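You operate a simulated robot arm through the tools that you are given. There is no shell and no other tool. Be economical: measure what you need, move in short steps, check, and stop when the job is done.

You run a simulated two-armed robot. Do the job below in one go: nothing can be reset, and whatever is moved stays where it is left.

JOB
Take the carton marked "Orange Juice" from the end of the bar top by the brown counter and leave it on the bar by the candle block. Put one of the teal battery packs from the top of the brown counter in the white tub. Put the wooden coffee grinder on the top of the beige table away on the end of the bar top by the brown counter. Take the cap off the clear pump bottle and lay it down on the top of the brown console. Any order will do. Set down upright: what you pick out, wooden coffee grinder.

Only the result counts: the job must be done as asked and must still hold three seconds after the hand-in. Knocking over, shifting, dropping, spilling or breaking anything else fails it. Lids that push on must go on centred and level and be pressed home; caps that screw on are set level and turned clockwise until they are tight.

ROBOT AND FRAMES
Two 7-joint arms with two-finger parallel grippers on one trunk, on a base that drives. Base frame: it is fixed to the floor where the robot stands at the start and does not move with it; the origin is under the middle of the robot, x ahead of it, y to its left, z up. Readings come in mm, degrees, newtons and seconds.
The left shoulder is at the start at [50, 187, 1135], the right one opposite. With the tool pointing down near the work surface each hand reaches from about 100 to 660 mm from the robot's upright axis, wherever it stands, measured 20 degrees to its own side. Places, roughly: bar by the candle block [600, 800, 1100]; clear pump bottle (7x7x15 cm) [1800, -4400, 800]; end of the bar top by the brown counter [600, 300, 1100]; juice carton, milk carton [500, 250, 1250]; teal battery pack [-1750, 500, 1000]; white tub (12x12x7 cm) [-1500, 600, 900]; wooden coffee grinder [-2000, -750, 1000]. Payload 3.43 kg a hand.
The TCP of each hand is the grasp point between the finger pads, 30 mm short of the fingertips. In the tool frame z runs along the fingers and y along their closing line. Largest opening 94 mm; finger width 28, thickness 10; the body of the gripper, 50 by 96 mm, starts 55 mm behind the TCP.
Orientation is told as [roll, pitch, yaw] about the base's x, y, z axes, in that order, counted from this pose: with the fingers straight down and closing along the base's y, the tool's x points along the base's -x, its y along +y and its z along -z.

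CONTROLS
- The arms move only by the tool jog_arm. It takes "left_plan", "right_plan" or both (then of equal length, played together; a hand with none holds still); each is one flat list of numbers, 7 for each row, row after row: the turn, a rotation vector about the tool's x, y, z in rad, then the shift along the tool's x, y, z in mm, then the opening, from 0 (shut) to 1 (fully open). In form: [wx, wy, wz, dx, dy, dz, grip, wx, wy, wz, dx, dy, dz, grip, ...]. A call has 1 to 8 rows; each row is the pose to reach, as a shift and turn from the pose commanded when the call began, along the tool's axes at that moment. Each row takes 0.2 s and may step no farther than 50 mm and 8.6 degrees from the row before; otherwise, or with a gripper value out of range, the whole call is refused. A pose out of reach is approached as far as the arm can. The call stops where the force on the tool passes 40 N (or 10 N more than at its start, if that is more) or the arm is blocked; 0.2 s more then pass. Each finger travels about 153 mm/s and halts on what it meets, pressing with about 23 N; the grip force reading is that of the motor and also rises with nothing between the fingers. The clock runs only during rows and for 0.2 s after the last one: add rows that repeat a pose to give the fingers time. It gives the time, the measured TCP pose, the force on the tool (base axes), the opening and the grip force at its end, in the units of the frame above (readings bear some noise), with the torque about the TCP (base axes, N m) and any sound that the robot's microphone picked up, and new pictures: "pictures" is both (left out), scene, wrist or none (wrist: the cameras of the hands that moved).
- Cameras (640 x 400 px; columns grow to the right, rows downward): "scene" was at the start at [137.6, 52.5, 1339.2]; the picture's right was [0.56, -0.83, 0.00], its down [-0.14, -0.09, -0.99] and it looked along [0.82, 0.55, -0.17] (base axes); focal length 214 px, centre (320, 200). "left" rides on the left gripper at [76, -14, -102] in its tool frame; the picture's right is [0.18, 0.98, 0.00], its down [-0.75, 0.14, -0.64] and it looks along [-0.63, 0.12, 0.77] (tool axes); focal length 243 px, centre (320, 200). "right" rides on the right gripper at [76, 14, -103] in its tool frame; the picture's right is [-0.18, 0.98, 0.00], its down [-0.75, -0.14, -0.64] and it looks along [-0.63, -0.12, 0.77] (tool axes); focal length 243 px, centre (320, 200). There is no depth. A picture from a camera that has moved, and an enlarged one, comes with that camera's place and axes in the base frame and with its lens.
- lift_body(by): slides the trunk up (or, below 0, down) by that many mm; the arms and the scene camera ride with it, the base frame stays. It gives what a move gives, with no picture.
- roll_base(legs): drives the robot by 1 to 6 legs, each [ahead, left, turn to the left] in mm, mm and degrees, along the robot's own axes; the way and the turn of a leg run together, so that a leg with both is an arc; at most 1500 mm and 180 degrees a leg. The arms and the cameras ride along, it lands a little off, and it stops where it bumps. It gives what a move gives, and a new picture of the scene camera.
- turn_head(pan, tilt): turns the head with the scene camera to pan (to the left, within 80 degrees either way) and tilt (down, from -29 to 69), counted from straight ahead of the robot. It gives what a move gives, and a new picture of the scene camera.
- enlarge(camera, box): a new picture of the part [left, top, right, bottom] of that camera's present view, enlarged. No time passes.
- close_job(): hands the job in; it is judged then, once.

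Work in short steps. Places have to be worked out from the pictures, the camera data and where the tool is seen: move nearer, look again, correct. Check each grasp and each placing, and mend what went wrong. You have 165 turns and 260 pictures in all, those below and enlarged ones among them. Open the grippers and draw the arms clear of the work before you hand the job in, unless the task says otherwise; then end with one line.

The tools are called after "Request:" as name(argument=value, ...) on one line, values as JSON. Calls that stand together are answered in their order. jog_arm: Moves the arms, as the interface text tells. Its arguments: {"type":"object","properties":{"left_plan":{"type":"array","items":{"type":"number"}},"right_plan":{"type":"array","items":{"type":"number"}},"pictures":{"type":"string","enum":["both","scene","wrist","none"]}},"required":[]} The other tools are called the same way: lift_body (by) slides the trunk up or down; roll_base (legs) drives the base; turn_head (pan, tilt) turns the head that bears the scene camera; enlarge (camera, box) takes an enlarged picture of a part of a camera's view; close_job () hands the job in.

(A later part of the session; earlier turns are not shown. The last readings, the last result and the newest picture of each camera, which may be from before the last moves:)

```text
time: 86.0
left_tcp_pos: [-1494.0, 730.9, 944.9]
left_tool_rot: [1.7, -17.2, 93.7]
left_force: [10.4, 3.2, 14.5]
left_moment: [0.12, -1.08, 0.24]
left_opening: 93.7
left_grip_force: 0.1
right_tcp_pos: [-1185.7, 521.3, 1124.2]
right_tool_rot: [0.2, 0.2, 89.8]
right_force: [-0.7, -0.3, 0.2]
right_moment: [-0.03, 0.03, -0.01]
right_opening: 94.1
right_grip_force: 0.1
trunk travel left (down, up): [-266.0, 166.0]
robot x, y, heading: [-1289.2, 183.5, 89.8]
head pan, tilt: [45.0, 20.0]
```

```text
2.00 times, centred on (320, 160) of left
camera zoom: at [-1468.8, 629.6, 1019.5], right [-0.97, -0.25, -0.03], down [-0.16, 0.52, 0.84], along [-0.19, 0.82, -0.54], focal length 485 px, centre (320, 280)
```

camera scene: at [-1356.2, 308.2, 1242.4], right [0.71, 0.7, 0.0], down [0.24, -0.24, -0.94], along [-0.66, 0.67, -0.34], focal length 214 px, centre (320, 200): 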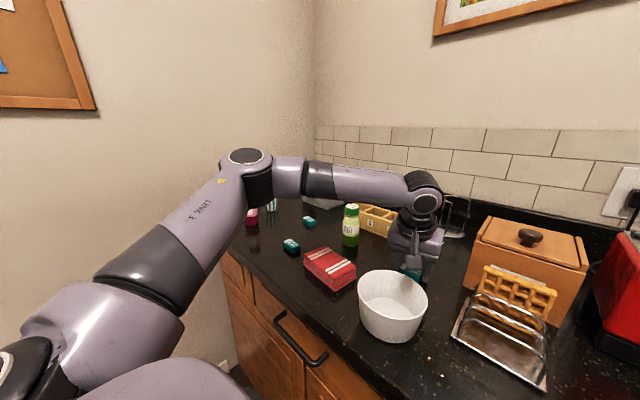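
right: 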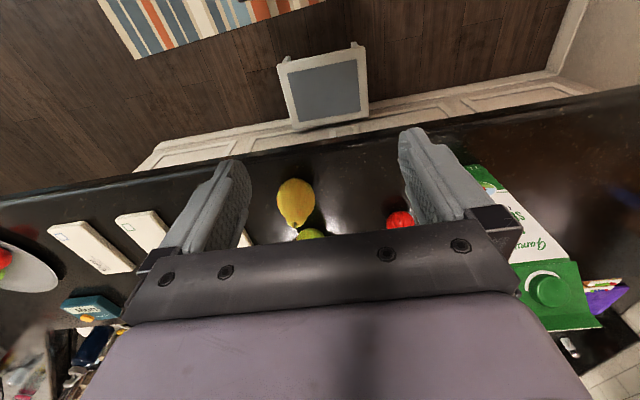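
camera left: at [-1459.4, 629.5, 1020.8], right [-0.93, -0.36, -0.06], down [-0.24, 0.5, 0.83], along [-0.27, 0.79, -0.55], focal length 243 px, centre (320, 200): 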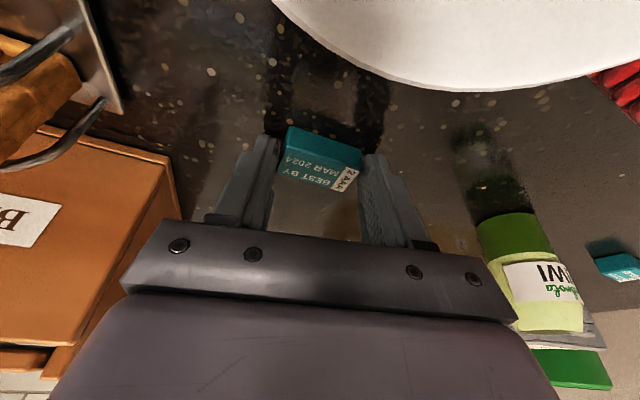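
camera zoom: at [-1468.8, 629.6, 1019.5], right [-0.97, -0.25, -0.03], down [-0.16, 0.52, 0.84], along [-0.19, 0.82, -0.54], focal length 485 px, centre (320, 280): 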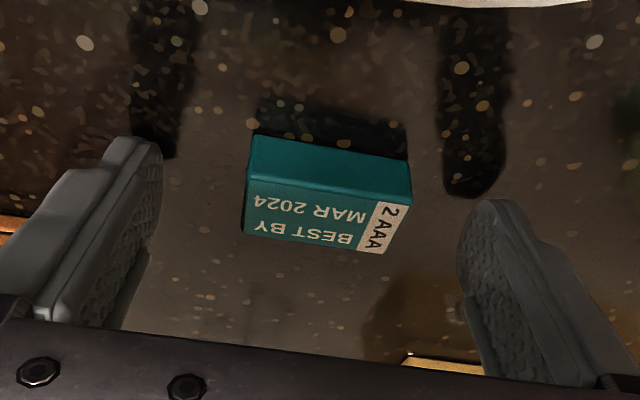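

Request:
jog_arm(left_plan=[-0.03, 0, 0, 0, 0, 0, 0.7, -0.03, 0, 0, 0, 0, 0, 0.4, -0.03, 0, 0, 0, 0, 0, 0.1, -0.03, 0, 0, 0, 0, 0, 0, -0.03, 0, 0, 0, 0, 0, 0], pictures="wrist")

```text
time: 87.2
left_tcp_pos: [-1497.9, 728.6, 944.6]
left_tool_rot: [3.5, -17.2, 93.9]
left_force: [7.4, -2.4, 12.1]
left_moment: [-0.1, -0.61, -0.05]
left_opening: 47.8
left_grip_force: 23.2
left hand out of reach, approached as far as the arm can: row 1, 2, 3, 4, 5
right_tcp_pos: [-1185.6, 521.1, 1124.3]
right_tool_rot: [0.1, 0.2, 89.6]
right_force: [0.1, -0.5, 0.0]
right_moment: [0.0, -0.02, 0.0]
right_opening: 94.1
right_grip_force: 0.1
trunk travel left (down, up): [-266.0, 166.0]
robot x, y, heading: [-1293.8, 183.1, 89.3]
head pan, tilt: [45.0, 20.0]
camera left: at [-1470.4, 626.7, 1019.2], right [-0.97, -0.26, 0.0], down [-0.14, 0.52, 0.84], along [-0.22, 0.81, -0.54], focal length 243 px, centre (320, 200)
```

left: 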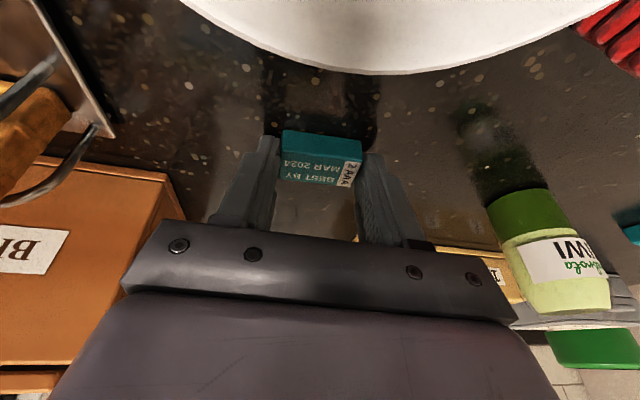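

Request:
lift_body(by=40)

Request:
lift_body(by=90)

Request:
enlarge(camera="left", box=[0, 0, 640, 400])

```text
time: 88.0
left_tcp_pos: [-1499.7, 729.5, 982.3]
left_tool_rot: [3.5, -17.0, 93.9]
left_force: [0.4, -0.1, -1.1]
left_moment: [0.01, -0.01, -0.02]
left_opening: 47.5
left_grip_force: 23.4
right_tcp_pos: [-1186.9, 523.2, 1163.5]
right_tool_rot: [0.1, 0.1, 89.7]
right_force: [0.9, -0.5, 0.0]
right_moment: [-0.03, -0.01, 0.01]
right_opening: 93.9
right_grip_force: 0.0
trunk travel left (down, up): [-306.0, 126.0]
robot x, y, heading: [-1292.5, 184.6, 90.0]
head pan, tilt: [45.0, 20.0]
```

```text
time: 89.3
left_tcp_pos: [-1498.3, 729.2, 1073.6]
left_tool_rot: [3.4, -17.0, 93.9]
left_force: [-0.2, -0.1, -1.1]
left_moment: [0.03, -0.02, -0.04]
left_opening: 47.8
left_grip_force: 23.5
right_tcp_pos: [-1186.5, 522.7, 1253.6]
right_tool_rot: [0.1, 0.2, 89.7]
right_force: [1.0, -0.3, 0.4]
right_moment: [-0.02, 0.02, -0.04]
right_opening: 93.9
right_grip_force: 0.1
trunk travel left (down, up): [-396.0, 36.0]
robot x, y, heading: [-1293.0, 180.1, 89.5]
head pan, tilt: [45.0, 20.0]
```

```text
1.00 times, centred on (320, 200) of left (not enlarged: the box is as wide or as high as the picture)
camera zoom: at [-1471.4, 627.9, 1148.1], right [-0.97, -0.26, 0.0], down [-0.14, 0.52, 0.84], along [-0.22, 0.81, -0.54], focal length 243 px, centre (320, 200)
```

zoom: 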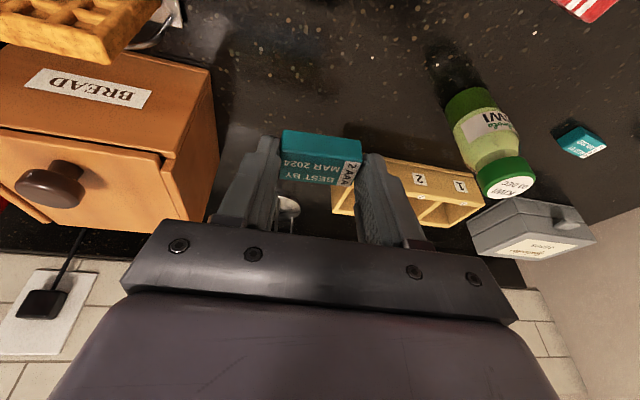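

The battery pack is held and level. I'll back the base so the hand is over the tub, then check.

Request:
roll_base(legs=[[-144, -23, 0]])

Request:
enlarge(camera="left", box=[0, 0, 640, 400])

```text
time: 90.7
left_tcp_pos: [-1475.2, 584.7, 1072.3]
left_tool_rot: [3.4, -17.0, 93.9]
left_force: [-0.3, -0.2, -0.1]
left_moment: [-0.02, -0.04, 0.03]
left_opening: 47.7
left_grip_force: 23.6
right_tcp_pos: [-1163.5, 378.0, 1254.1]
right_tool_rot: [0.2, 0.1, 89.7]
right_force: [0.5, 0.1, 0.5]
right_moment: [0.02, 0.04, -0.01]
right_opening: 93.9
right_grip_force: 0.2
trunk travel left (down, up): [-396.0, 36.0]
robot x, y, heading: [-1270.8, 39.7, 89.6]
head pan, tilt: [45.0, 20.0]
camera scene: at [-1333.8, 164.1, 1368.5], right [0.71, 0.7, 0.0], down [0.24, -0.24, -0.94], along [-0.66, 0.67, -0.34], focal length 214 px, centre (320, 200)
```

scene: 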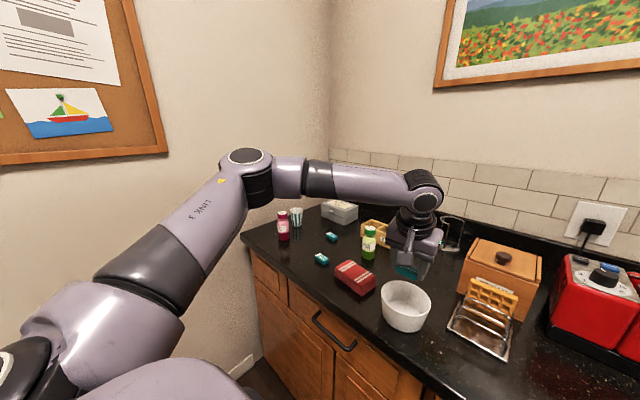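

```text
1.00 times, centred on (320, 200) of left (not enlarged: the box is as wide or as high as the picture)
camera zoom: at [-1448.7, 484.0, 1148.5], right [-0.97, -0.26, 0.0], down [-0.14, 0.52, 0.84], along [-0.22, 0.81, -0.54], focal length 243 px, centre (320, 200)
```

zoom: 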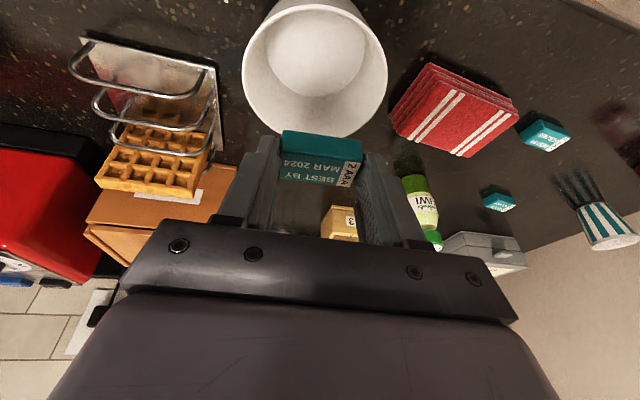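

The battery is nearly over the tub centre at about (-1472, 584). I'll nudge back 9 mm and lower.

Request:
roll_base(legs=[[-9, -2, 0]])

Request:
lift_body(by=-65)

Request:
enlarge(camera="left", box=[160, 0, 480, 200])

Request:
enlarge(camera="scene", box=[340, 220, 500, 360])

```text
time: 91.4
left_tcp_pos: [-1474.5, 576.0, 1071.5]
left_tool_rot: [3.5, -17.0, 93.9]
left_force: [-0.4, 0.0, -0.4]
left_moment: [0.03, 0.01, 0.01]
left_opening: 47.8
left_grip_force: 23.0
right_tcp_pos: [-1161.8, 370.4, 1253.6]
right_tool_rot: [0.2, 0.2, 89.6]
right_force: [-0.1, 0.3, -0.2]
right_moment: [-0.03, 0.0, 0.02]
right_opening: 94.1
right_grip_force: 0.1
trunk travel left (down, up): [-396.0, 36.0]
robot x, y, heading: [-1266.0, 31.9, 89.6]
head pan, tilt: [45.0, 20.0]
camera scene: at [-1331.9, 155.4, 1368.4], right [0.71, 0.7, 0.0], down [0.24, -0.24, -0.94], along [-0.66, 0.67, -0.34], focal length 214 px, centre (320, 200)
```

scene: 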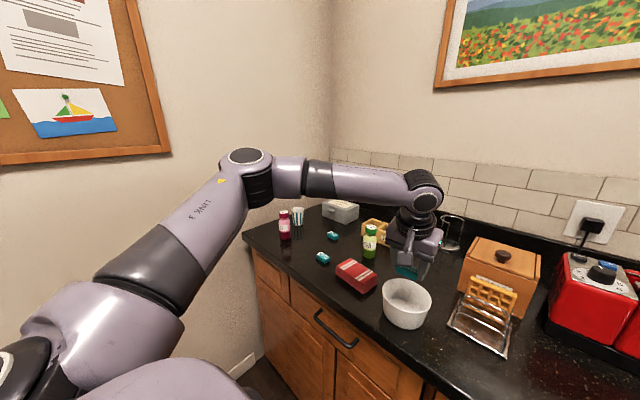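

```text
time: 92.4
left_tcp_pos: [-1473.7, 575.3, 1008.2]
left_tool_rot: [3.6, -17.1, 93.8]
left_force: [0.1, 0.2, -0.1]
left_moment: [0.02, -0.02, 0.0]
left_opening: 47.4
left_grip_force: 23.1
right_tcp_pos: [-1163.0, 369.3, 1188.9]
right_tool_rot: [0.1, 0.2, 89.5]
right_force: [0.0, 0.4, -0.6]
right_moment: [0.01, 0.03, -0.02]
right_opening: 93.8
right_grip_force: 0.1
trunk travel left (down, up): [-331.0, 101.0]
robot x, y, heading: [-1267.0, 29.6, 89.7]
head pan, tilt: [45.0, 20.0]
```

```text
2.00 times, centred on (320, 100) of left
camera zoom: at [-1446.9, 475.5, 1083.2], right [-0.97, -0.26, 0.0], down [-0.14, 0.52, 0.84], along [-0.22, 0.81, -0.54], focal length 485 px, centre (320, 400)
```

zoom: 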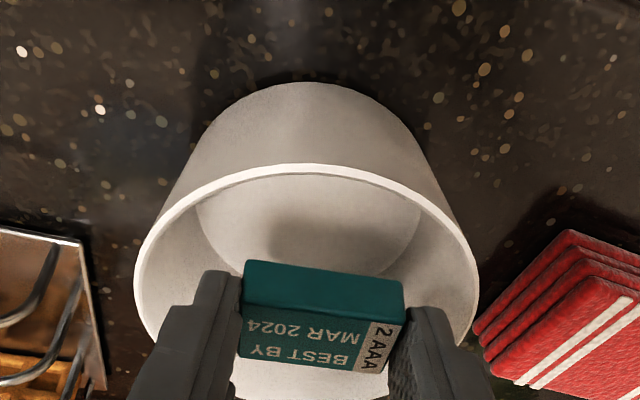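

```text
2.86 times, centred on (420, 290) of scene
camera zoom: at [-1331.9, 155.7, 1303.4], right [0.71, 0.7, 0.0], down [0.24, -0.24, -0.94], along [-0.66, 0.67, -0.34], focal length 613 px, centre (34, -57)
```

zoom: 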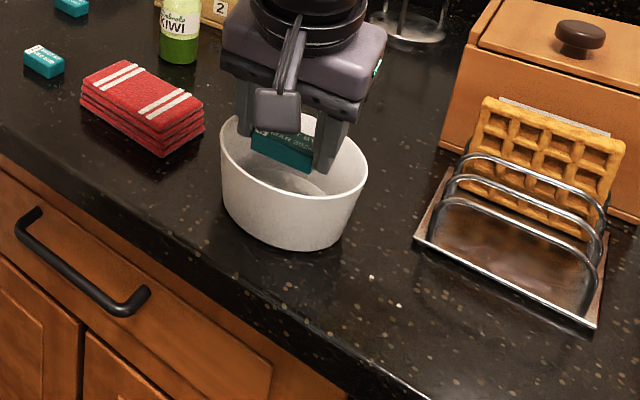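

The battery pack is centred over the tub. I'll lower it inside to about 1–1.5 cm above the bottom.

Request:
lift_body(by=-44)

Request:
enlarge(camera="left", box=[160, 0, 480, 200])

```text
time: 93.3
left_tcp_pos: [-1474.9, 576.5, 963.9]
left_tool_rot: [3.5, -17.0, 93.9]
left_force: [0.3, 0.2, -0.3]
left_moment: [-0.03, 0.05, 0.05]
left_opening: 47.7
left_grip_force: 23.5
right_tcp_pos: [-1162.3, 370.4, 1146.0]
right_tool_rot: [0.2, 0.3, 89.6]
right_force: [0.2, -0.3, -0.5]
right_moment: [-0.02, 0.0, -0.04]
right_opening: 93.7
right_grip_force: 0.0
trunk travel left (down, up): [-287.0, 145.0]
robot x, y, heading: [-1269.4, 28.0, 89.7]
head pan, tilt: [45.0, 20.0]
```

```text
2.00 times, centred on (320, 100) of left
camera zoom: at [-1447.0, 475.5, 1038.8], right [-0.97, -0.26, 0.0], down [-0.14, 0.52, 0.84], along [-0.22, 0.81, -0.54], focal length 485 px, centre (320, 400)
```

zoom: 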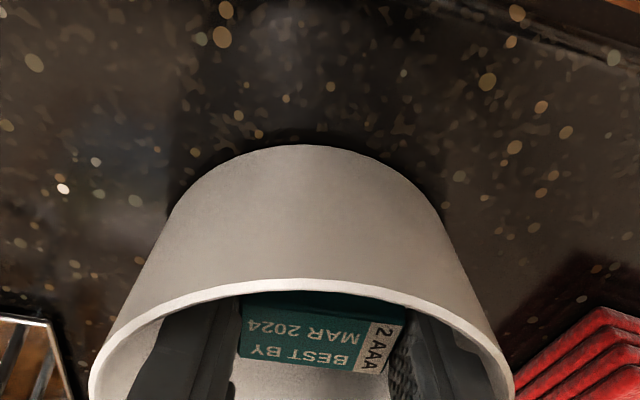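

Request:
jog_arm(left_plan=[0, 0, 0, 0, 0, 0, 0.58, 0, 0, 0, 0, 0, 0, 0.58, 0, 0, 0, 0, 0, 0, 0.58], pictures="none")

Request:
lift_body(by=100)

Request:
enlarge(camera="left", box=[0, 0, 640, 400])

Request:
enlarge(camera="scene", box=[340, 220, 500, 360])

```text
time: 94.1
left_tcp_pos: [-1474.5, 576.0, 964.8]
left_tool_rot: [3.5, -16.9, 93.9]
left_force: [0.3, 0.5, -0.4]
left_moment: [-0.01, -0.02, 0.04]
left_opening: 49.6
left_grip_force: 0.0
right_tcp_pos: [-1162.1, 370.3, 1144.9]
right_tool_rot: [0.1, 0.2, 89.6]
right_force: [0.3, 0.2, 0.1]
right_moment: [0.03, 0.04, -0.01]
right_opening: 94.2
right_grip_force: 0.1
trunk travel left (down, up): [-287.0, 145.0]
robot x, y, heading: [-1267.6, 34.5, 89.9]
head pan, tilt: [45.0, 20.0]
```

```text
time: 95.4
left_tcp_pos: [-1474.6, 577.1, 1065.1]
left_tool_rot: [3.5, -17.0, 93.9]
left_force: [1.1, 0.0, -0.7]
left_moment: [0.0, 0.01, 0.01]
left_opening: 54.5
left_grip_force: 0.1
right_tcp_pos: [-1162.8, 370.2, 1243.5]
right_tool_rot: [0.1, 0.3, 89.6]
right_force: [-0.3, 0.3, 0.2]
right_moment: [0.0, -0.01, 0.02]
right_opening: 94.0
right_grip_force: 0.1
trunk travel left (down, up): [-387.0, 45.0]
robot x, y, heading: [-1266.8, 31.7, 89.6]
head pan, tilt: [45.0, 20.0]
```

```text
1.00 times, centred on (320, 200) of left (not enlarged: the box is as wide or as high as the picture)
camera zoom: at [-1447.0, 475.7, 1139.0], right [-0.97, -0.26, 0.0], down [-0.14, 0.52, 0.84], along [-0.22, 0.81, -0.54], focal length 243 px, centre (320, 200)
```

zoom: 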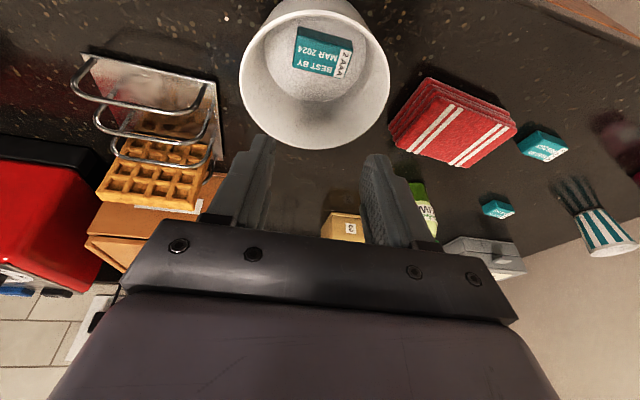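

```text
2.86 times, centred on (420, 290) of scene
camera zoom: at [-1331.9, 156.0, 1359.3], right [0.71, 0.7, 0.0], down [0.24, -0.24, -0.94], along [-0.66, 0.67, -0.34], focal length 613 px, centre (34, -57)
```

zoom: 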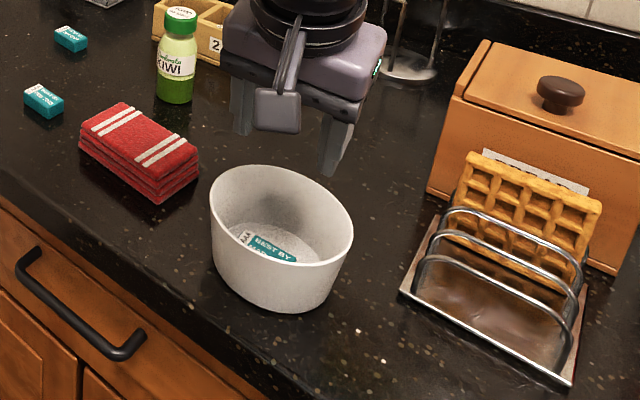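

The battery pack lies flat in the tub and nothing else was disturbed. Next is the coffee grinder, so I'll back away from the counter and look left.

Request:
roll_base(legs=[[-150, 0, 0], [0, 0, 45]])

Request:
turn_head(pan=50, tilt=15)

```text
time: 98.9
left_tcp_pos: [-1801.3, 119.6, 1064.3]
left_tool_rot: [3.5, -17.0, 139.0]
left_force: [0.6, 1.2, 0.6]
left_moment: [0.0, 0.02, 0.0]
left_opening: 54.5
left_grip_force: 0.1
right_tcp_pos: [-1434.6, 195.7, 1243.9]
right_tool_rot: [0.1, 0.2, 134.6]
right_force: [0.5, 0.5, 0.0]
right_moment: [0.0, -0.01, 0.0]
right_opening: 94.1
right_grip_force: 0.1
trunk travel left (down, up): [-387.0, 45.0]
robot x, y, heading: [-1271.7, -117.3, 134.8]
head pan, tilt: [45.0, 20.0]
camera scene: at [-1401.7, -76.8, 1359.4], right [0.0, 1.0, 0.0], down [0.34, 0.0, -0.94], along [-0.94, 0.0, -0.34], focal length 214 px, centre (320, 200)
```

scene: 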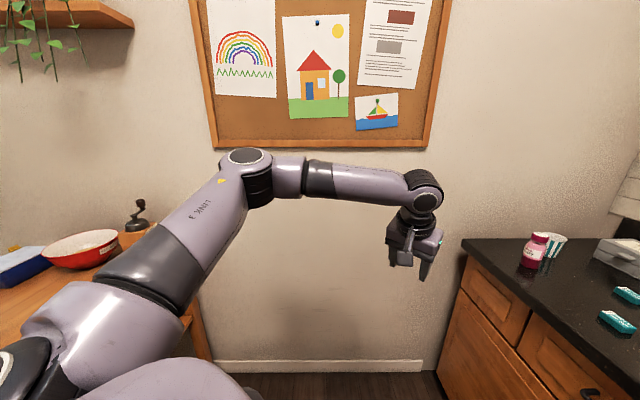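

```text
time: 99.5
left_tcp_pos: [-1800.4, 120.7, 1065.1]
left_tool_rot: [3.6, -17.0, 138.9]
left_force: [-1.0, -1.2, -0.6]
left_moment: [-0.01, -0.01, -0.01]
left_opening: 54.6
left_grip_force: 0.0
right_tcp_pos: [-1434.7, 196.6, 1243.3]
right_tool_rot: [0.0, 0.2, 134.8]
right_force: [1.4, 0.5, 0.1]
right_moment: [-0.02, 0.01, 0.02]
right_opening: 94.1
right_grip_force: 0.2
trunk travel left (down, up): [-387.0, 45.0]
robot x, y, heading: [-1268.2, -120.9, 134.7]
head pan, tilt: [50.0, 15.0]
camera scene: at [-1401.6, -84.7, 1367.5], right [-0.08, 1.0, 0.0], down [0.26, 0.02, -0.97], along [-0.96, -0.08, -0.26], focal length 214 px, centre (320, 200)
```

scene: 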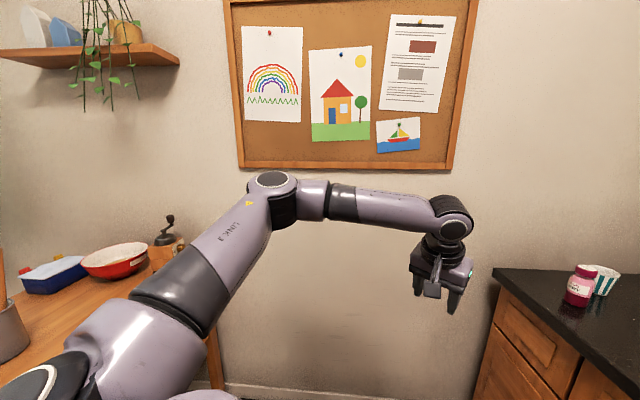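

Request:
roll_base(legs=[[-100, 0, 50]])

Request:
turn_head(pan=30, tilt=25)

```text
time: 102.2
left_tcp_pos: [-1704.2, -405.2, 1064.6]
left_tool_rot: [3.5, -17.1, -171.1]
left_force: [-0.1, 0.2, 0.1]
left_moment: [0.02, 0.02, 0.0]
left_opening: 54.5
left_grip_force: 0.1
right_tcp_pos: [-1524.6, -75.7, 1244.4]
right_tool_rot: [0.1, 0.2, -175.5]
right_force: [-0.1, -0.3, 0.0]
right_moment: [0.02, 0.02, 0.01]
right_opening: 94.1
right_grip_force: 0.1
trunk travel left (down, up): [-387.0, 45.0]
robot x, y, heading: [-1176.3, -153.0, -175.3]
head pan, tilt: [50.0, 15.0]
camera scene: at [-1288.6, -232.9, 1367.5], right [-0.82, 0.58, 0.0], down [0.15, 0.21, -0.97], along [-0.56, -0.79, -0.26], focal length 214 px, centre (320, 200)
```

scene: 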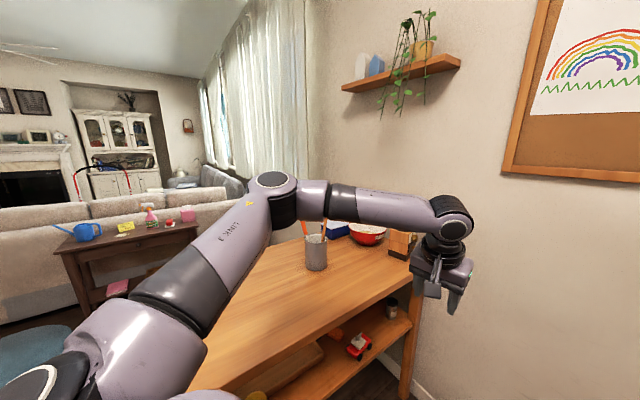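

```text
time: 103.0
left_tcp_pos: [-1704.9, -405.4, 1063.4]
left_tool_rot: [3.7, -17.1, -171.3]
left_force: [-0.1, 0.9, -1.3]
left_moment: [-0.02, -0.01, 0.01]
left_opening: 54.3
left_grip_force: 0.1
right_tcp_pos: [-1525.4, -75.1, 1244.4]
right_tool_rot: [0.1, 0.2, -175.4]
right_force: [-0.1, 0.1, -0.2]
right_moment: [0.02, 0.03, 0.03]
right_opening: 94.1
right_grip_force: 0.0
trunk travel left (down, up): [-387.0, 45.0]
robot x, y, heading: [-1181.4, -152.4, -175.0]
head pan, tilt: [30.0, 25.0]
camera scene: at [-1310.4, -209.1, 1351.3], right [-0.57, 0.82, 0.0], down [0.35, 0.24, -0.91], along [-0.75, -0.52, -0.42], focal length 214 px, centre (320, 200)
```

scene: 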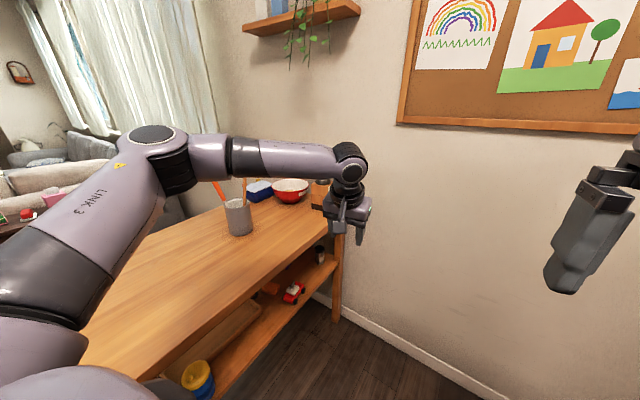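

The table's front edge is near y≈-580 and the grinder sits at its far right end, hidden behind my hand. I'll bring the left arm back to its starting posture so it unwinds and clears the view.

Request:
jog_arm(left_plan=[0.0075, 0.037, 0, 17, 21.6, -38.9, 0.8, 0.015, 0.075, 0, 34, 43, -77.8, 1, 0.022, 0.11, 0, 51, 65, -116.6, 1, 0.03, 0.15, 0, 68, 86.5, -155.5, 1, 0.037, 0.19, 0, 85, 108, -194.4, 1, 0.045, 0.22, 0, 102, 130, -233, 1, 0.052, 0.26, 0, 119, 151, -272, 1, 0.06, 0.3, 0, 136, 173, -311, 1], pictures="none")

Request:
turn_head(pan=33.7, tilt=9.6)

```text
time: 104.8
left_tcp_pos: [-1457.9, -520.7, 1333.3]
left_tool_rot: [0.1, 0.2, -170.7]
left_force: [-1.1, -0.6, -0.6]
left_moment: [-0.01, -0.01, -0.01]
left_opening: 94.0
left_grip_force: 0.0
right_tcp_pos: [-1524.4, -76.1, 1245.4]
right_tool_rot: [0.1, 0.2, -175.5]
right_force: [0.6, 0.2, 0.7]
right_moment: [0.01, 0.04, 0.0]
right_opening: 94.1
right_grip_force: 0.0
trunk travel left (down, up): [-387.0, 45.0]
robot x, y, heading: [-1178.8, -154.0, -175.5]
head pan, tilt: [30.0, 25.0]
```

```text
time: 105.6
left_tcp_pos: [-1461.5, -520.0, 1333.0]
left_tool_rot: [0.1, 0.3, -170.7]
left_force: [-0.8, -0.4, 0.4]
left_moment: [-0.04, 0.0, 0.0]
left_opening: 94.2
left_grip_force: 0.0
right_tcp_pos: [-1526.7, -75.9, 1243.9]
right_tool_rot: [0.1, 0.2, -175.5]
right_force: [-0.5, -0.1, -1.0]
right_moment: [0.01, 0.02, 0.05]
right_opening: 94.1
right_grip_force: 0.1
trunk travel left (down, up): [-387.0, 45.0]
robot x, y, heading: [-1177.9, -152.9, -175.4]
head pan, tilt: [33.7, 9.6]
camera scene: at [-1307.5, -214.3, 1376.2], right [-0.62, 0.78, 0.0], down [0.13, 0.1, -0.99], along [-0.77, -0.61, -0.17], focal length 214 px, centre (320, 200)
```

scene: 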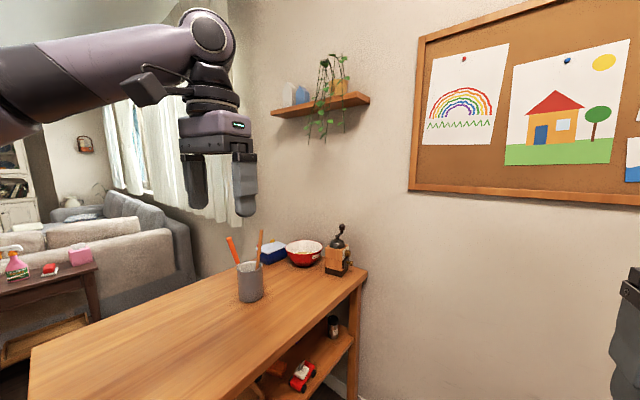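

Request:
enlarge(camera="scene", box=[280, 210, 380, 290])

Request:
roll_base(legs=[[350, 0, 0], [0, 0, 45]])

```text
5.00 times, centred on (330, 250) of scene
camera zoom: at [-1307.5, -214.3, 1376.2], right [-0.62, 0.78, 0.0], down [0.13, 0.1, -0.99], along [-0.77, -0.61, -0.17], focal length 1072 px, centre (270, -50)
```

zoom: 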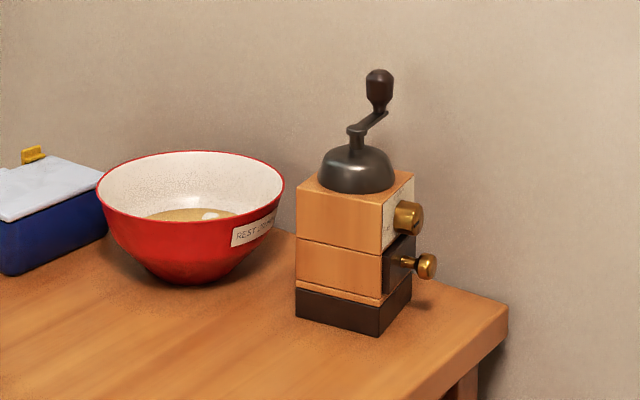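

```text
time: 109.9
left_tcp_pos: [-1478.5, -642.9, 1333.0]
left_tool_rot: [0.0, 0.3, -126.4]
left_force: [-0.3, -0.9, -0.6]
left_moment: [0.01, -0.03, -0.01]
left_opening: 94.2
left_grip_force: 0.1
right_tcp_pos: [-1836.7, -368.7, 1243.9]
right_tool_rot: [0.0, 0.1, -131.0]
right_force: [-0.1, -0.5, -0.1]
right_moment: [0.03, -0.03, 0.01]
right_opening: 94.1
right_grip_force: 0.1
trunk travel left (down, up): [-387.0, 45.0]
robot x, y, heading: [-1535.4, -184.7, -131.0]
head pan, tilt: [33.7, 9.6]
camera scene: at [-1582.4, -317.0, 1376.3], right [-0.99, 0.13, 0.0], down [0.02, 0.17, -0.99], along [-0.13, -0.98, -0.17], focal length 214 px, centre (320, 200)
```

scene: 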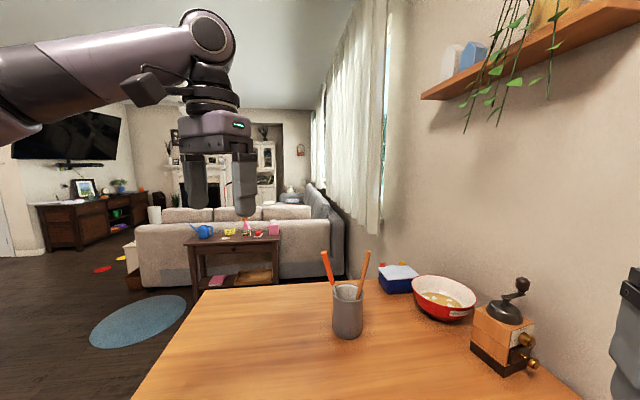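

The table top is at z≈852. The grinder body is centred near (-2126, -756), about 80–85 mm wide, with knobs on its +y face and a crank above. I'll grip its ±x sides with the right hand, coming from +y with fingers tilted 30° down. First I'll move nearer and turn the right hand in free air.

Request:
roll_base(legs=[[132, -38, 1]])

Request:
jog_arm(right_plan=[-0.0428, -0.0986, -0.0742, 0, 0, 0, 1, -0.0856, -0.197, -0.148, 0, 0, 0, 1, -0.128, -0.296, -0.223, 0, 0, 0, 1, -0.171, -0.394, -0.297, 0, 0, 0, 1, -0.214, -0.493, -0.371, 0, 0, 0, 1], pictures="none")

Request:
jog_arm(right_plan=[-0.0428, -0.0986, -0.0742, 0, 0, 0, 1, -0.0856, -0.197, -0.148, 0, 0, 0, 1, -0.128, -0.296, -0.223, 0, 0, 0, 1, -0.171, -0.394, -0.297, 0, 0, 0, 1, -0.214, -0.493, -0.371, 0, 0, 0, 1, -0.214, -0.493, -0.371, 0, 0, 0, 1], pictures="wrist")

Request:
turn_head(pan=0, tilt=25)

```text
time: 111.2
left_tcp_pos: [-1584.6, -716.3, 1333.9]
left_tool_rot: [-0.1, 0.1, -125.3]
left_force: [-0.7, 0.1, 0.1]
left_moment: [0.03, 0.02, 0.03]
left_opening: 94.0
left_grip_force: 0.1
right_tcp_pos: [-1947.2, -449.6, 1244.2]
right_tool_rot: [0.1, 0.2, -130.0]
right_force: [-0.6, -0.3, 0.3]
right_moment: [0.03, 0.01, 0.04]
right_opening: 93.9
right_grip_force: 0.2
trunk travel left (down, up): [-387.0, 45.0]
robot x, y, heading: [-1646.8, -255.1, -129.8]
head pan, tilt: [33.7, 9.6]
camera scene: at [-1694.4, -392.4, 1376.2], right [-0.99, 0.11, 0.0], down [0.02, 0.17, -0.99], along [-0.11, -0.98, -0.17], focal length 214 px, centre (320, 200)
```

scene: 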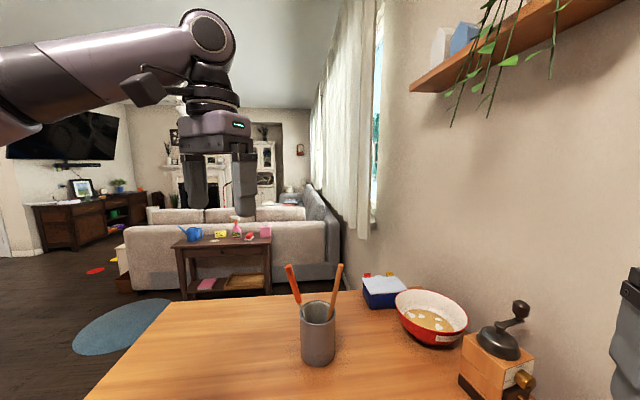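

```text
time: 112.4
left_tcp_pos: [-1584.7, -714.6, 1333.4]
left_tool_rot: [0.0, 0.3, -125.3]
left_force: [-0.7, -0.1, 0.3]
left_moment: [0.05, 0.01, -0.01]
left_opening: 93.9
left_grip_force: 0.1
right_tcp_pos: [-1946.7, -447.6, 1244.1]
right_tool_rot: [7.5, -29.8, -110.3]
right_force: [-0.4, 0.7, -0.2]
right_moment: [-0.04, 0.0, 0.01]
right_opening: 94.0
right_grip_force: 0.1
trunk travel left (down, up): [-387.0, 45.0]
robot x, y, heading: [-1647.1, -256.7, -130.0]
head pan, tilt: [33.7, 9.6]
```

```text
time: 113.8
left_tcp_pos: [-1583.4, -714.7, 1332.4]
left_tool_rot: [0.0, 0.2, -125.4]
left_force: [0.2, -0.3, 0.4]
left_moment: [0.0, -0.01, -0.01]
left_opening: 94.0
left_grip_force: 0.0
right_tcp_pos: [-1946.3, -448.5, 1244.5]
right_tool_rot: [0.2, -59.9, -83.2]
right_force: [-0.1, -0.9, -0.4]
right_moment: [0.0, -0.02, 0.01]
right_opening: 94.0
right_grip_force: 0.0
trunk travel left (down, up): [-387.0, 45.0]
robot x, y, heading: [-1650.2, -253.6, -129.8]
head pan, tilt: [33.7, 9.6]
camera right: at [-1948.0, -321.9, 1229.4], right [0.99, 0.03, 0.16], down [-0.16, 0.16, 0.97], along [0.0, -0.99, 0.16], focal length 243 px, centre (320, 200)
```

right: 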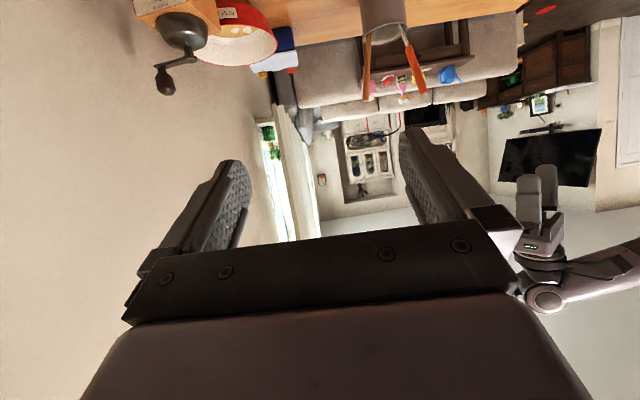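

```text
time: 114.8
left_tcp_pos: [-1584.9, -714.4, 1333.1]
left_tool_rot: [0.0, 0.3, -125.3]
left_force: [1.0, 0.7, -1.4]
left_moment: [-0.04, 0.01, 0.02]
left_opening: 94.0
left_grip_force: 0.2
right_tcp_pos: [-1947.4, -448.2, 1243.7]
right_tool_rot: [0.4, -59.9, -83.3]
right_force: [0.2, 0.0, 0.4]
right_moment: [0.0, -0.01, 0.0]
right_opening: 94.3
right_grip_force: 0.1
trunk travel left (down, up): [-387.0, 45.0]
robot x, y, heading: [-1645.3, -257.1, -130.3]
head pan, tilt: [0.0, 25.0]
camera scene: at [-1742.6, -370.2, 1351.3], right [-0.77, 0.64, 0.0], down [0.27, 0.32, -0.91], along [-0.58, -0.7, -0.42], focal length 214 px, centre (320, 200)
```

scene: 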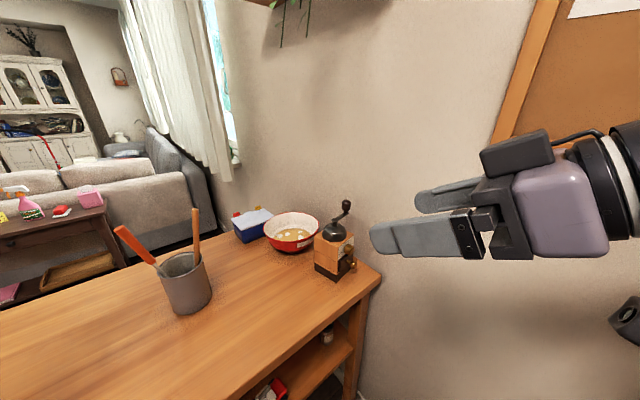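

Request:
enlarge(camera="scene", box=[290, 190, 390, 290])

```text
4.00 times, centred on (340, 240) of scene
camera zoom: at [-1742.6, -370.2, 1351.3], right [-0.77, 0.64, 0.0], down [0.27, 0.32, -0.91], along [-0.58, -0.7, -0.42], focal length 858 px, centre (240, 40)
```

zoom: 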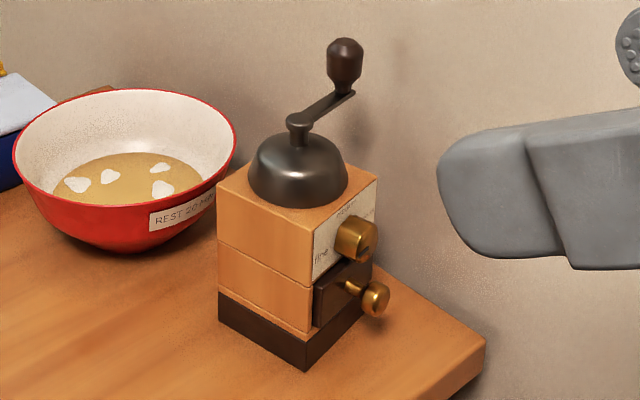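

The grinder centre is at about (-2120, -756), yaw about 10°, and the big knob is at z≈964. The table runs on to x≈-2219, so there is room. I'll move the right hand to a pre-grasp in front of the knob face.

Request:
jog_arm(right_plan=[0, 0, 0, 18.7, -26, 34.9, 1, 0, 0, 0, 37.4, -52, 69.8, 1, 0, 0, 0, 56, -78, 104.6, 1, 0, 0, 0, 74.8, -104, 139.5, 1, 0, 0, 0, 93.5, -130, 174.4, 1, 0, 0, 0, 112, -156, 209.3, 1, 0, 0, 0, 131, -182, 244, 1, 0, 0, 0, 149.6, -208, 279, 1])

```text
time: 116.8
left_tcp_pos: [-1586.2, -712.6, 1335.3]
left_tool_rot: [0.2, 0.2, -125.3]
left_force: [-0.5, 1.2, 0.3]
left_moment: [-0.03, -0.08, -0.01]
left_opening: 93.9
left_grip_force: 0.0
right_tcp_pos: [-2074.9, -697.3, 1109.5]
right_tool_rot: [15.3, -77.0, -92.6]
right_force: [0.4, 0.8, -1.4]
right_moment: [-0.07, -0.02, 0.02]
right_opening: 94.1
right_grip_force: 0.1
trunk travel left (down, up): [-387.0, 45.0]
robot x, y, heading: [-1648.3, -257.9, -130.1]
head pan, tilt: [0.0, 25.0]
stopped in row 8 (right hand): the arm was blocked; the commanded pose is now the measured one
camera scene: at [-1745.8, -368.1, 1351.3], right [-0.77, 0.64, 0.0], down [0.27, 0.32, -0.91], along [-0.58, -0.7, -0.42], focal length 214 px, centre (320, 200)
camera right: at [-2082.7, -579.2, 1058.2], right [0.96, 0.17, 0.24], down [-0.29, 0.41, 0.87], along [0.05, -0.9, 0.44], focal length 243 px, centre (320, 200)
```

scene: 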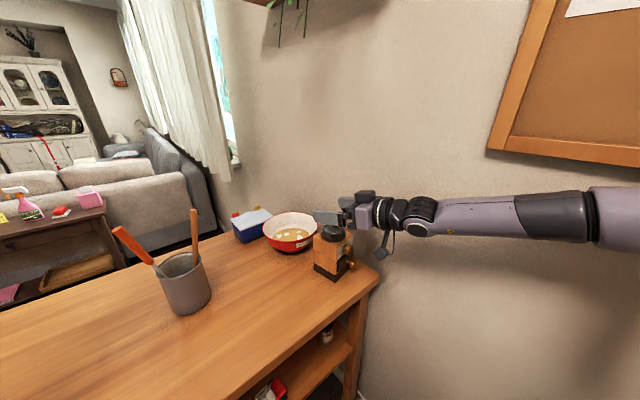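
right: 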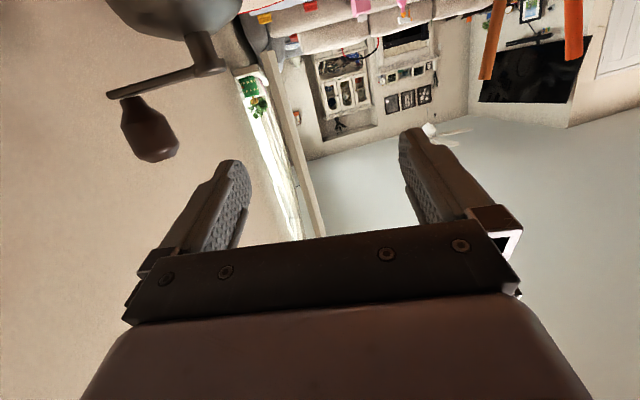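

The hand deviated and was blocked just above the grinder. I'll check whether anything was touched.

Request:
enlarge(camera="scene", box=[290, 180, 430, 290])

```text
3.64 times, centred on (360, 235) of scene
camera zoom: at [-1745.8, -368.1, 1351.3], right [-0.77, 0.64, 0.0], down [0.27, 0.32, -0.91], along [-0.58, -0.7, -0.42], focal length 780 px, centre (174, 73)
```

zoom: 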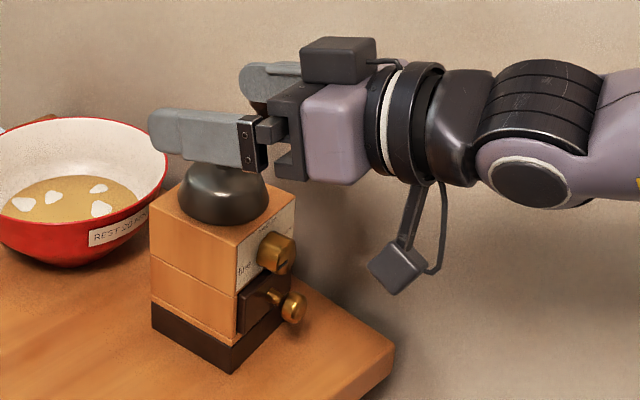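

The grinder stands undisturbed and the crank is between the open fingers. I'll retreat straight back, then up.

Request:
jog_arm(right_plan=[0, 0, 0, 0, 0, -25, 1, 0, 0, 0, 0, 0, -55, 1, 0, 0, 0, 0, 0, -90, 1, 0, 0, 0, -20, 0, -125, 1, 0, 0, 0, -50, 0, -150, 1])

```text
time: 118.0
left_tcp_pos: [-1583.1, -715.8, 1332.5]
left_tool_rot: [-0.2, 0.3, -125.1]
left_force: [0.5, 0.0, 0.4]
left_moment: [-0.03, -0.01, -0.01]
left_opening: 93.9
left_grip_force: 0.1
right_tcp_pos: [-2104.4, -566.7, 1189.0]
right_tool_rot: [14.8, -76.8, -92.1]
right_force: [0.0, 0.4, -0.1]
right_moment: [0.02, -0.01, -0.02]
right_opening: 93.9
right_grip_force: 0.2
trunk travel left (down, up): [-387.0, 45.0]
robot x, y, heading: [-1645.0, -255.5, -129.9]
head pan, tilt: [0.0, 25.0]
camera scene: at [-1742.2, -370.1, 1351.3], right [-0.77, 0.64, 0.0], down [0.27, 0.32, -0.91], along [-0.58, -0.69, -0.42], focal length 214 px, centre (320, 200)
camera right: at [-2111.8, -449.3, 1138.7], right [0.96, 0.17, 0.24], down [-0.29, 0.41, 0.87], along [0.05, -0.9, 0.44], focal length 243 px, centre (320, 200)
```

scene: 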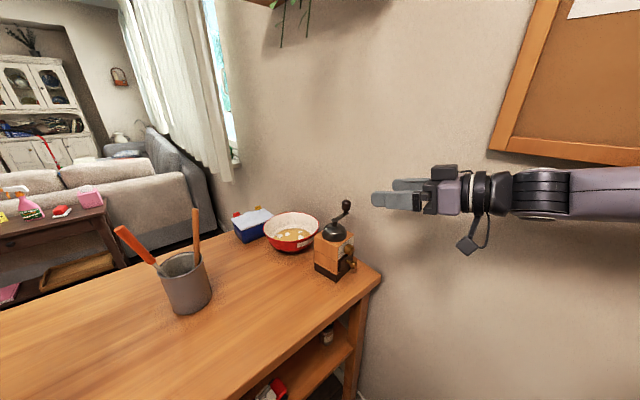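
right: 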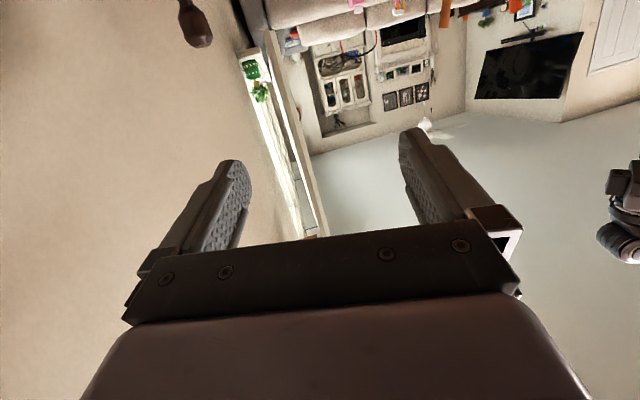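

Clear of the crank. I'll square the hand up here (dir −84°, 25° down) and then descend with the trunk rather than the arm.

Request:
jog_arm(right_plan=[0.043, 0.07, -0.01, -5, -14, 16, 1, 0.087, 0.14, -0.02, -10, -28, 33, 1, 0.13, 0.213, -0.03, -14, -42, 50, 1, 0.13, 0.213, -0.03, -14, -42, 50, 1])

```text
time: 119.0
left_tcp_pos: [-1583.6, -715.4, 1333.2]
left_tool_rot: [-0.1, 0.4, -125.1]
left_force: [-0.1, 0.3, 0.0]
left_moment: [0.0, -0.03, -0.02]
left_opening: 94.1
left_grip_force: 0.0
right_tcp_pos: [-2133.8, -625.0, 1190.7]
right_tool_rot: [-1.9, -64.9, -82.6]
right_force: [-0.1, -0.8, -0.8]
right_moment: [0.0, 0.03, 0.0]
right_opening: 94.1
right_grip_force: 0.0
trunk travel left (down, up): [-387.0, 45.0]
robot x, y, heading: [-1646.4, -254.3, -129.7]
head pan, tilt: [0.0, 25.0]
camera scene: at [-1742.8, -370.1, 1351.3], right [-0.77, 0.64, 0.0], down [0.27, 0.32, -0.91], along [-0.58, -0.69, -0.42], focal length 214 px, centre (320, 200)
camera right: at [-2133.7, -500.4, 1165.0], right [0.99, 0.02, 0.15], down [-0.15, 0.25, 0.96], along [-0.02, -0.97, 0.25], focal length 243 px, centre (320, 200)
```

scene: 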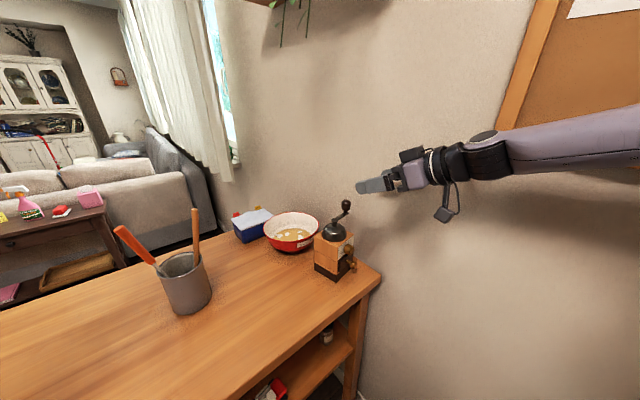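
right: 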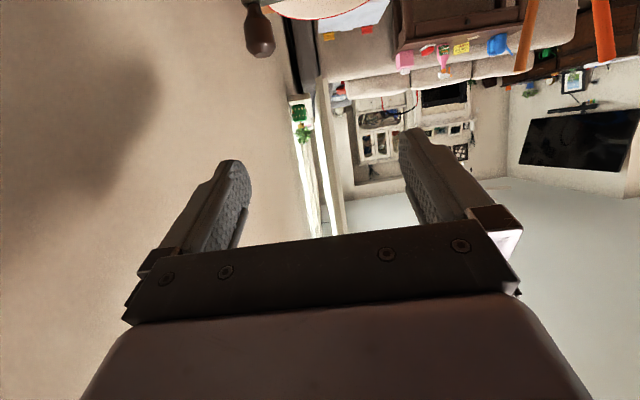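

Request:
lift_body(by=-215)

Request:
turn_head(pan=0, tilt=15)

Request:
enlarge(camera="right", box=[0, 0, 640, 400])

```text
time: 121.3
left_tcp_pos: [-1583.5, -715.6, 1117.5]
left_tool_rot: [0.0, 0.2, -125.2]
left_force: [0.4, -0.4, 0.6]
left_moment: [-0.02, 0.01, 0.0]
left_opening: 94.0
left_grip_force: 0.1
right_tcp_pos: [-2135.3, -624.9, 975.7]
right_tool_rot: [-1.7, -64.8, -82.5]
right_force: [0.6, 0.1, 0.7]
right_moment: [-0.01, 0.01, -0.01]
right_opening: 94.0
right_grip_force: 0.1
trunk travel left (down, up): [-172.0, 260.0]
robot x, y, heading: [-1646.1, -257.7, -129.9]
head pan, tilt: [0.0, 25.0]
```

```text
time: 122.0
left_tcp_pos: [-1584.9, -715.9, 1117.6]
left_tool_rot: [-0.1, 0.3, -125.3]
left_force: [0.2, 0.8, -0.3]
left_moment: [-0.01, -0.02, -0.03]
left_opening: 94.0
left_grip_force: 0.0
right_tcp_pos: [-2134.7, -627.2, 974.2]
right_tool_rot: [-1.7, -64.8, -82.6]
right_force: [-0.2, -0.1, 0.8]
right_moment: [-0.01, 0.01, -0.01]
right_opening: 94.2
right_grip_force: 0.1
trunk travel left (down, up): [-172.0, 260.0]
robot x, y, heading: [-1648.3, -252.4, -129.9]
head pan, tilt: [0.0, 15.0]
camera scene: at [-1743.5, -371.4, 1152.5], right [-0.77, 0.64, 0.0], down [0.17, 0.2, -0.97], along [-0.62, -0.74, -0.26], focal length 214 px, centre (320, 200)
```

scene: 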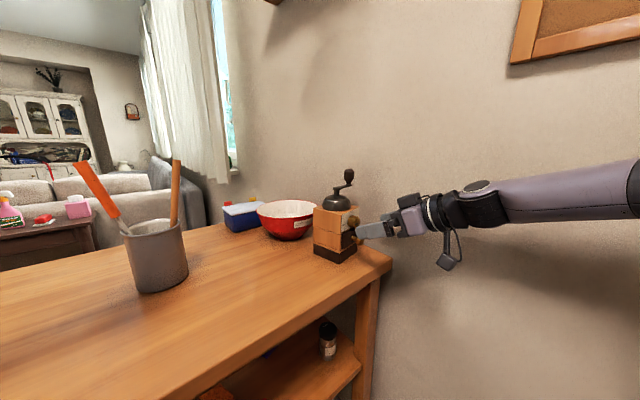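

```text
1.00 times, centred on (320, 200) of right (not enlarged: the box is as wide or as high as the picture)
camera zoom: at [-2133.5, -500.5, 949.9], right [0.99, 0.02, 0.15], down [-0.15, 0.25, 0.96], along [-0.02, -0.97, 0.25], focal length 243 px, centre (320, 200)
```

zoom: 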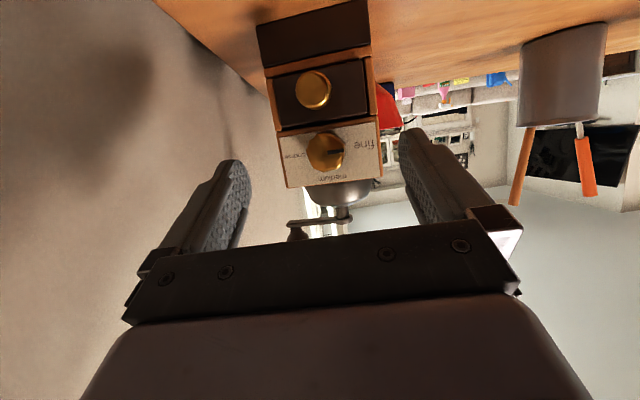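

Request:
enlarge(camera="right", box=[200, 0, 440, 200])

```text
2.00 times, centred on (320, 100) of right
camera zoom: at [-2133.5, -500.5, 949.9], right [0.99, 0.02, 0.15], down [-0.15, 0.25, 0.96], along [-0.02, -0.97, 0.25], focal length 485 px, centre (320, 400)
```

zoom: 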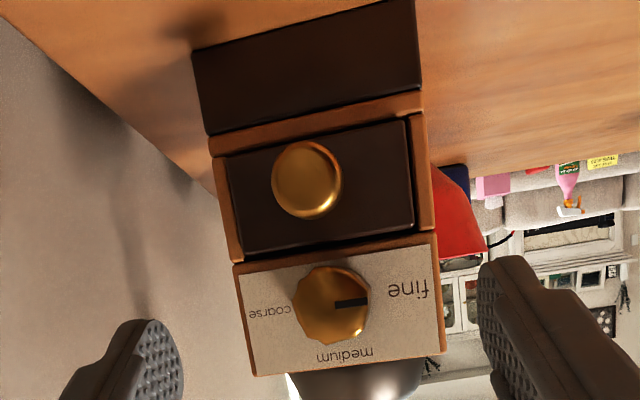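

The grinder is yawed about 12°, so I'll rotate the hand about 5° more and shift about 8 mm, then check alignment.

Request:
jog_arm(right_plan=[-0.036, 0, -0.017, 2, -4, 0, 1, -0.0725, 0, -0.034, 4, -8, 0, 1, -0.0725, 0, -0.034, 4, -8, 0, 1], pictures="wrist")

```text
time: 122.8
left_tcp_pos: [-1583.7, -715.8, 1117.4]
left_tool_rot: [-0.1, 0.2, -125.2]
left_force: [-0.1, -0.5, 0.5]
left_moment: [-0.01, -0.01, 0.02]
left_opening: 94.2
left_grip_force: 0.2
right_tcp_pos: [-2143.1, -624.9, 972.1]
right_tool_rot: [-1.7, -64.8, -78.0]
right_force: [0.1, -0.2, -0.4]
right_moment: [-0.02, -0.03, -0.01]
right_opening: 94.2
right_grip_force: 0.1
trunk travel left (down, up): [-172.0, 260.0]
robot x, y, heading: [-1654.3, -257.9, -130.0]
head pan, tilt: [0.0, 15.0]
camera right: at [-2152.0, -500.3, 946.4], right [0.98, 0.1, 0.15], down [-0.17, 0.23, 0.96], along [0.06, -0.97, 0.25], focal length 243 px, centre (320, 200)
```

right: 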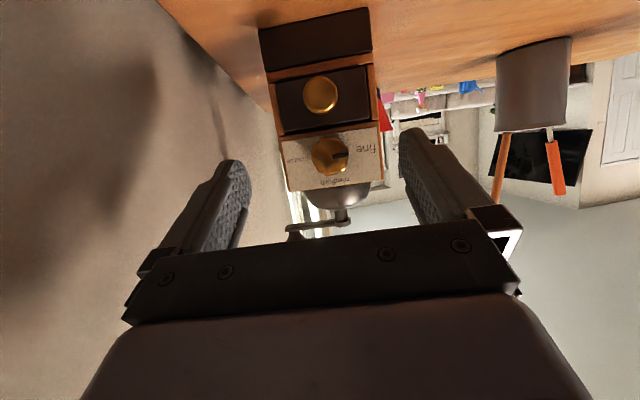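

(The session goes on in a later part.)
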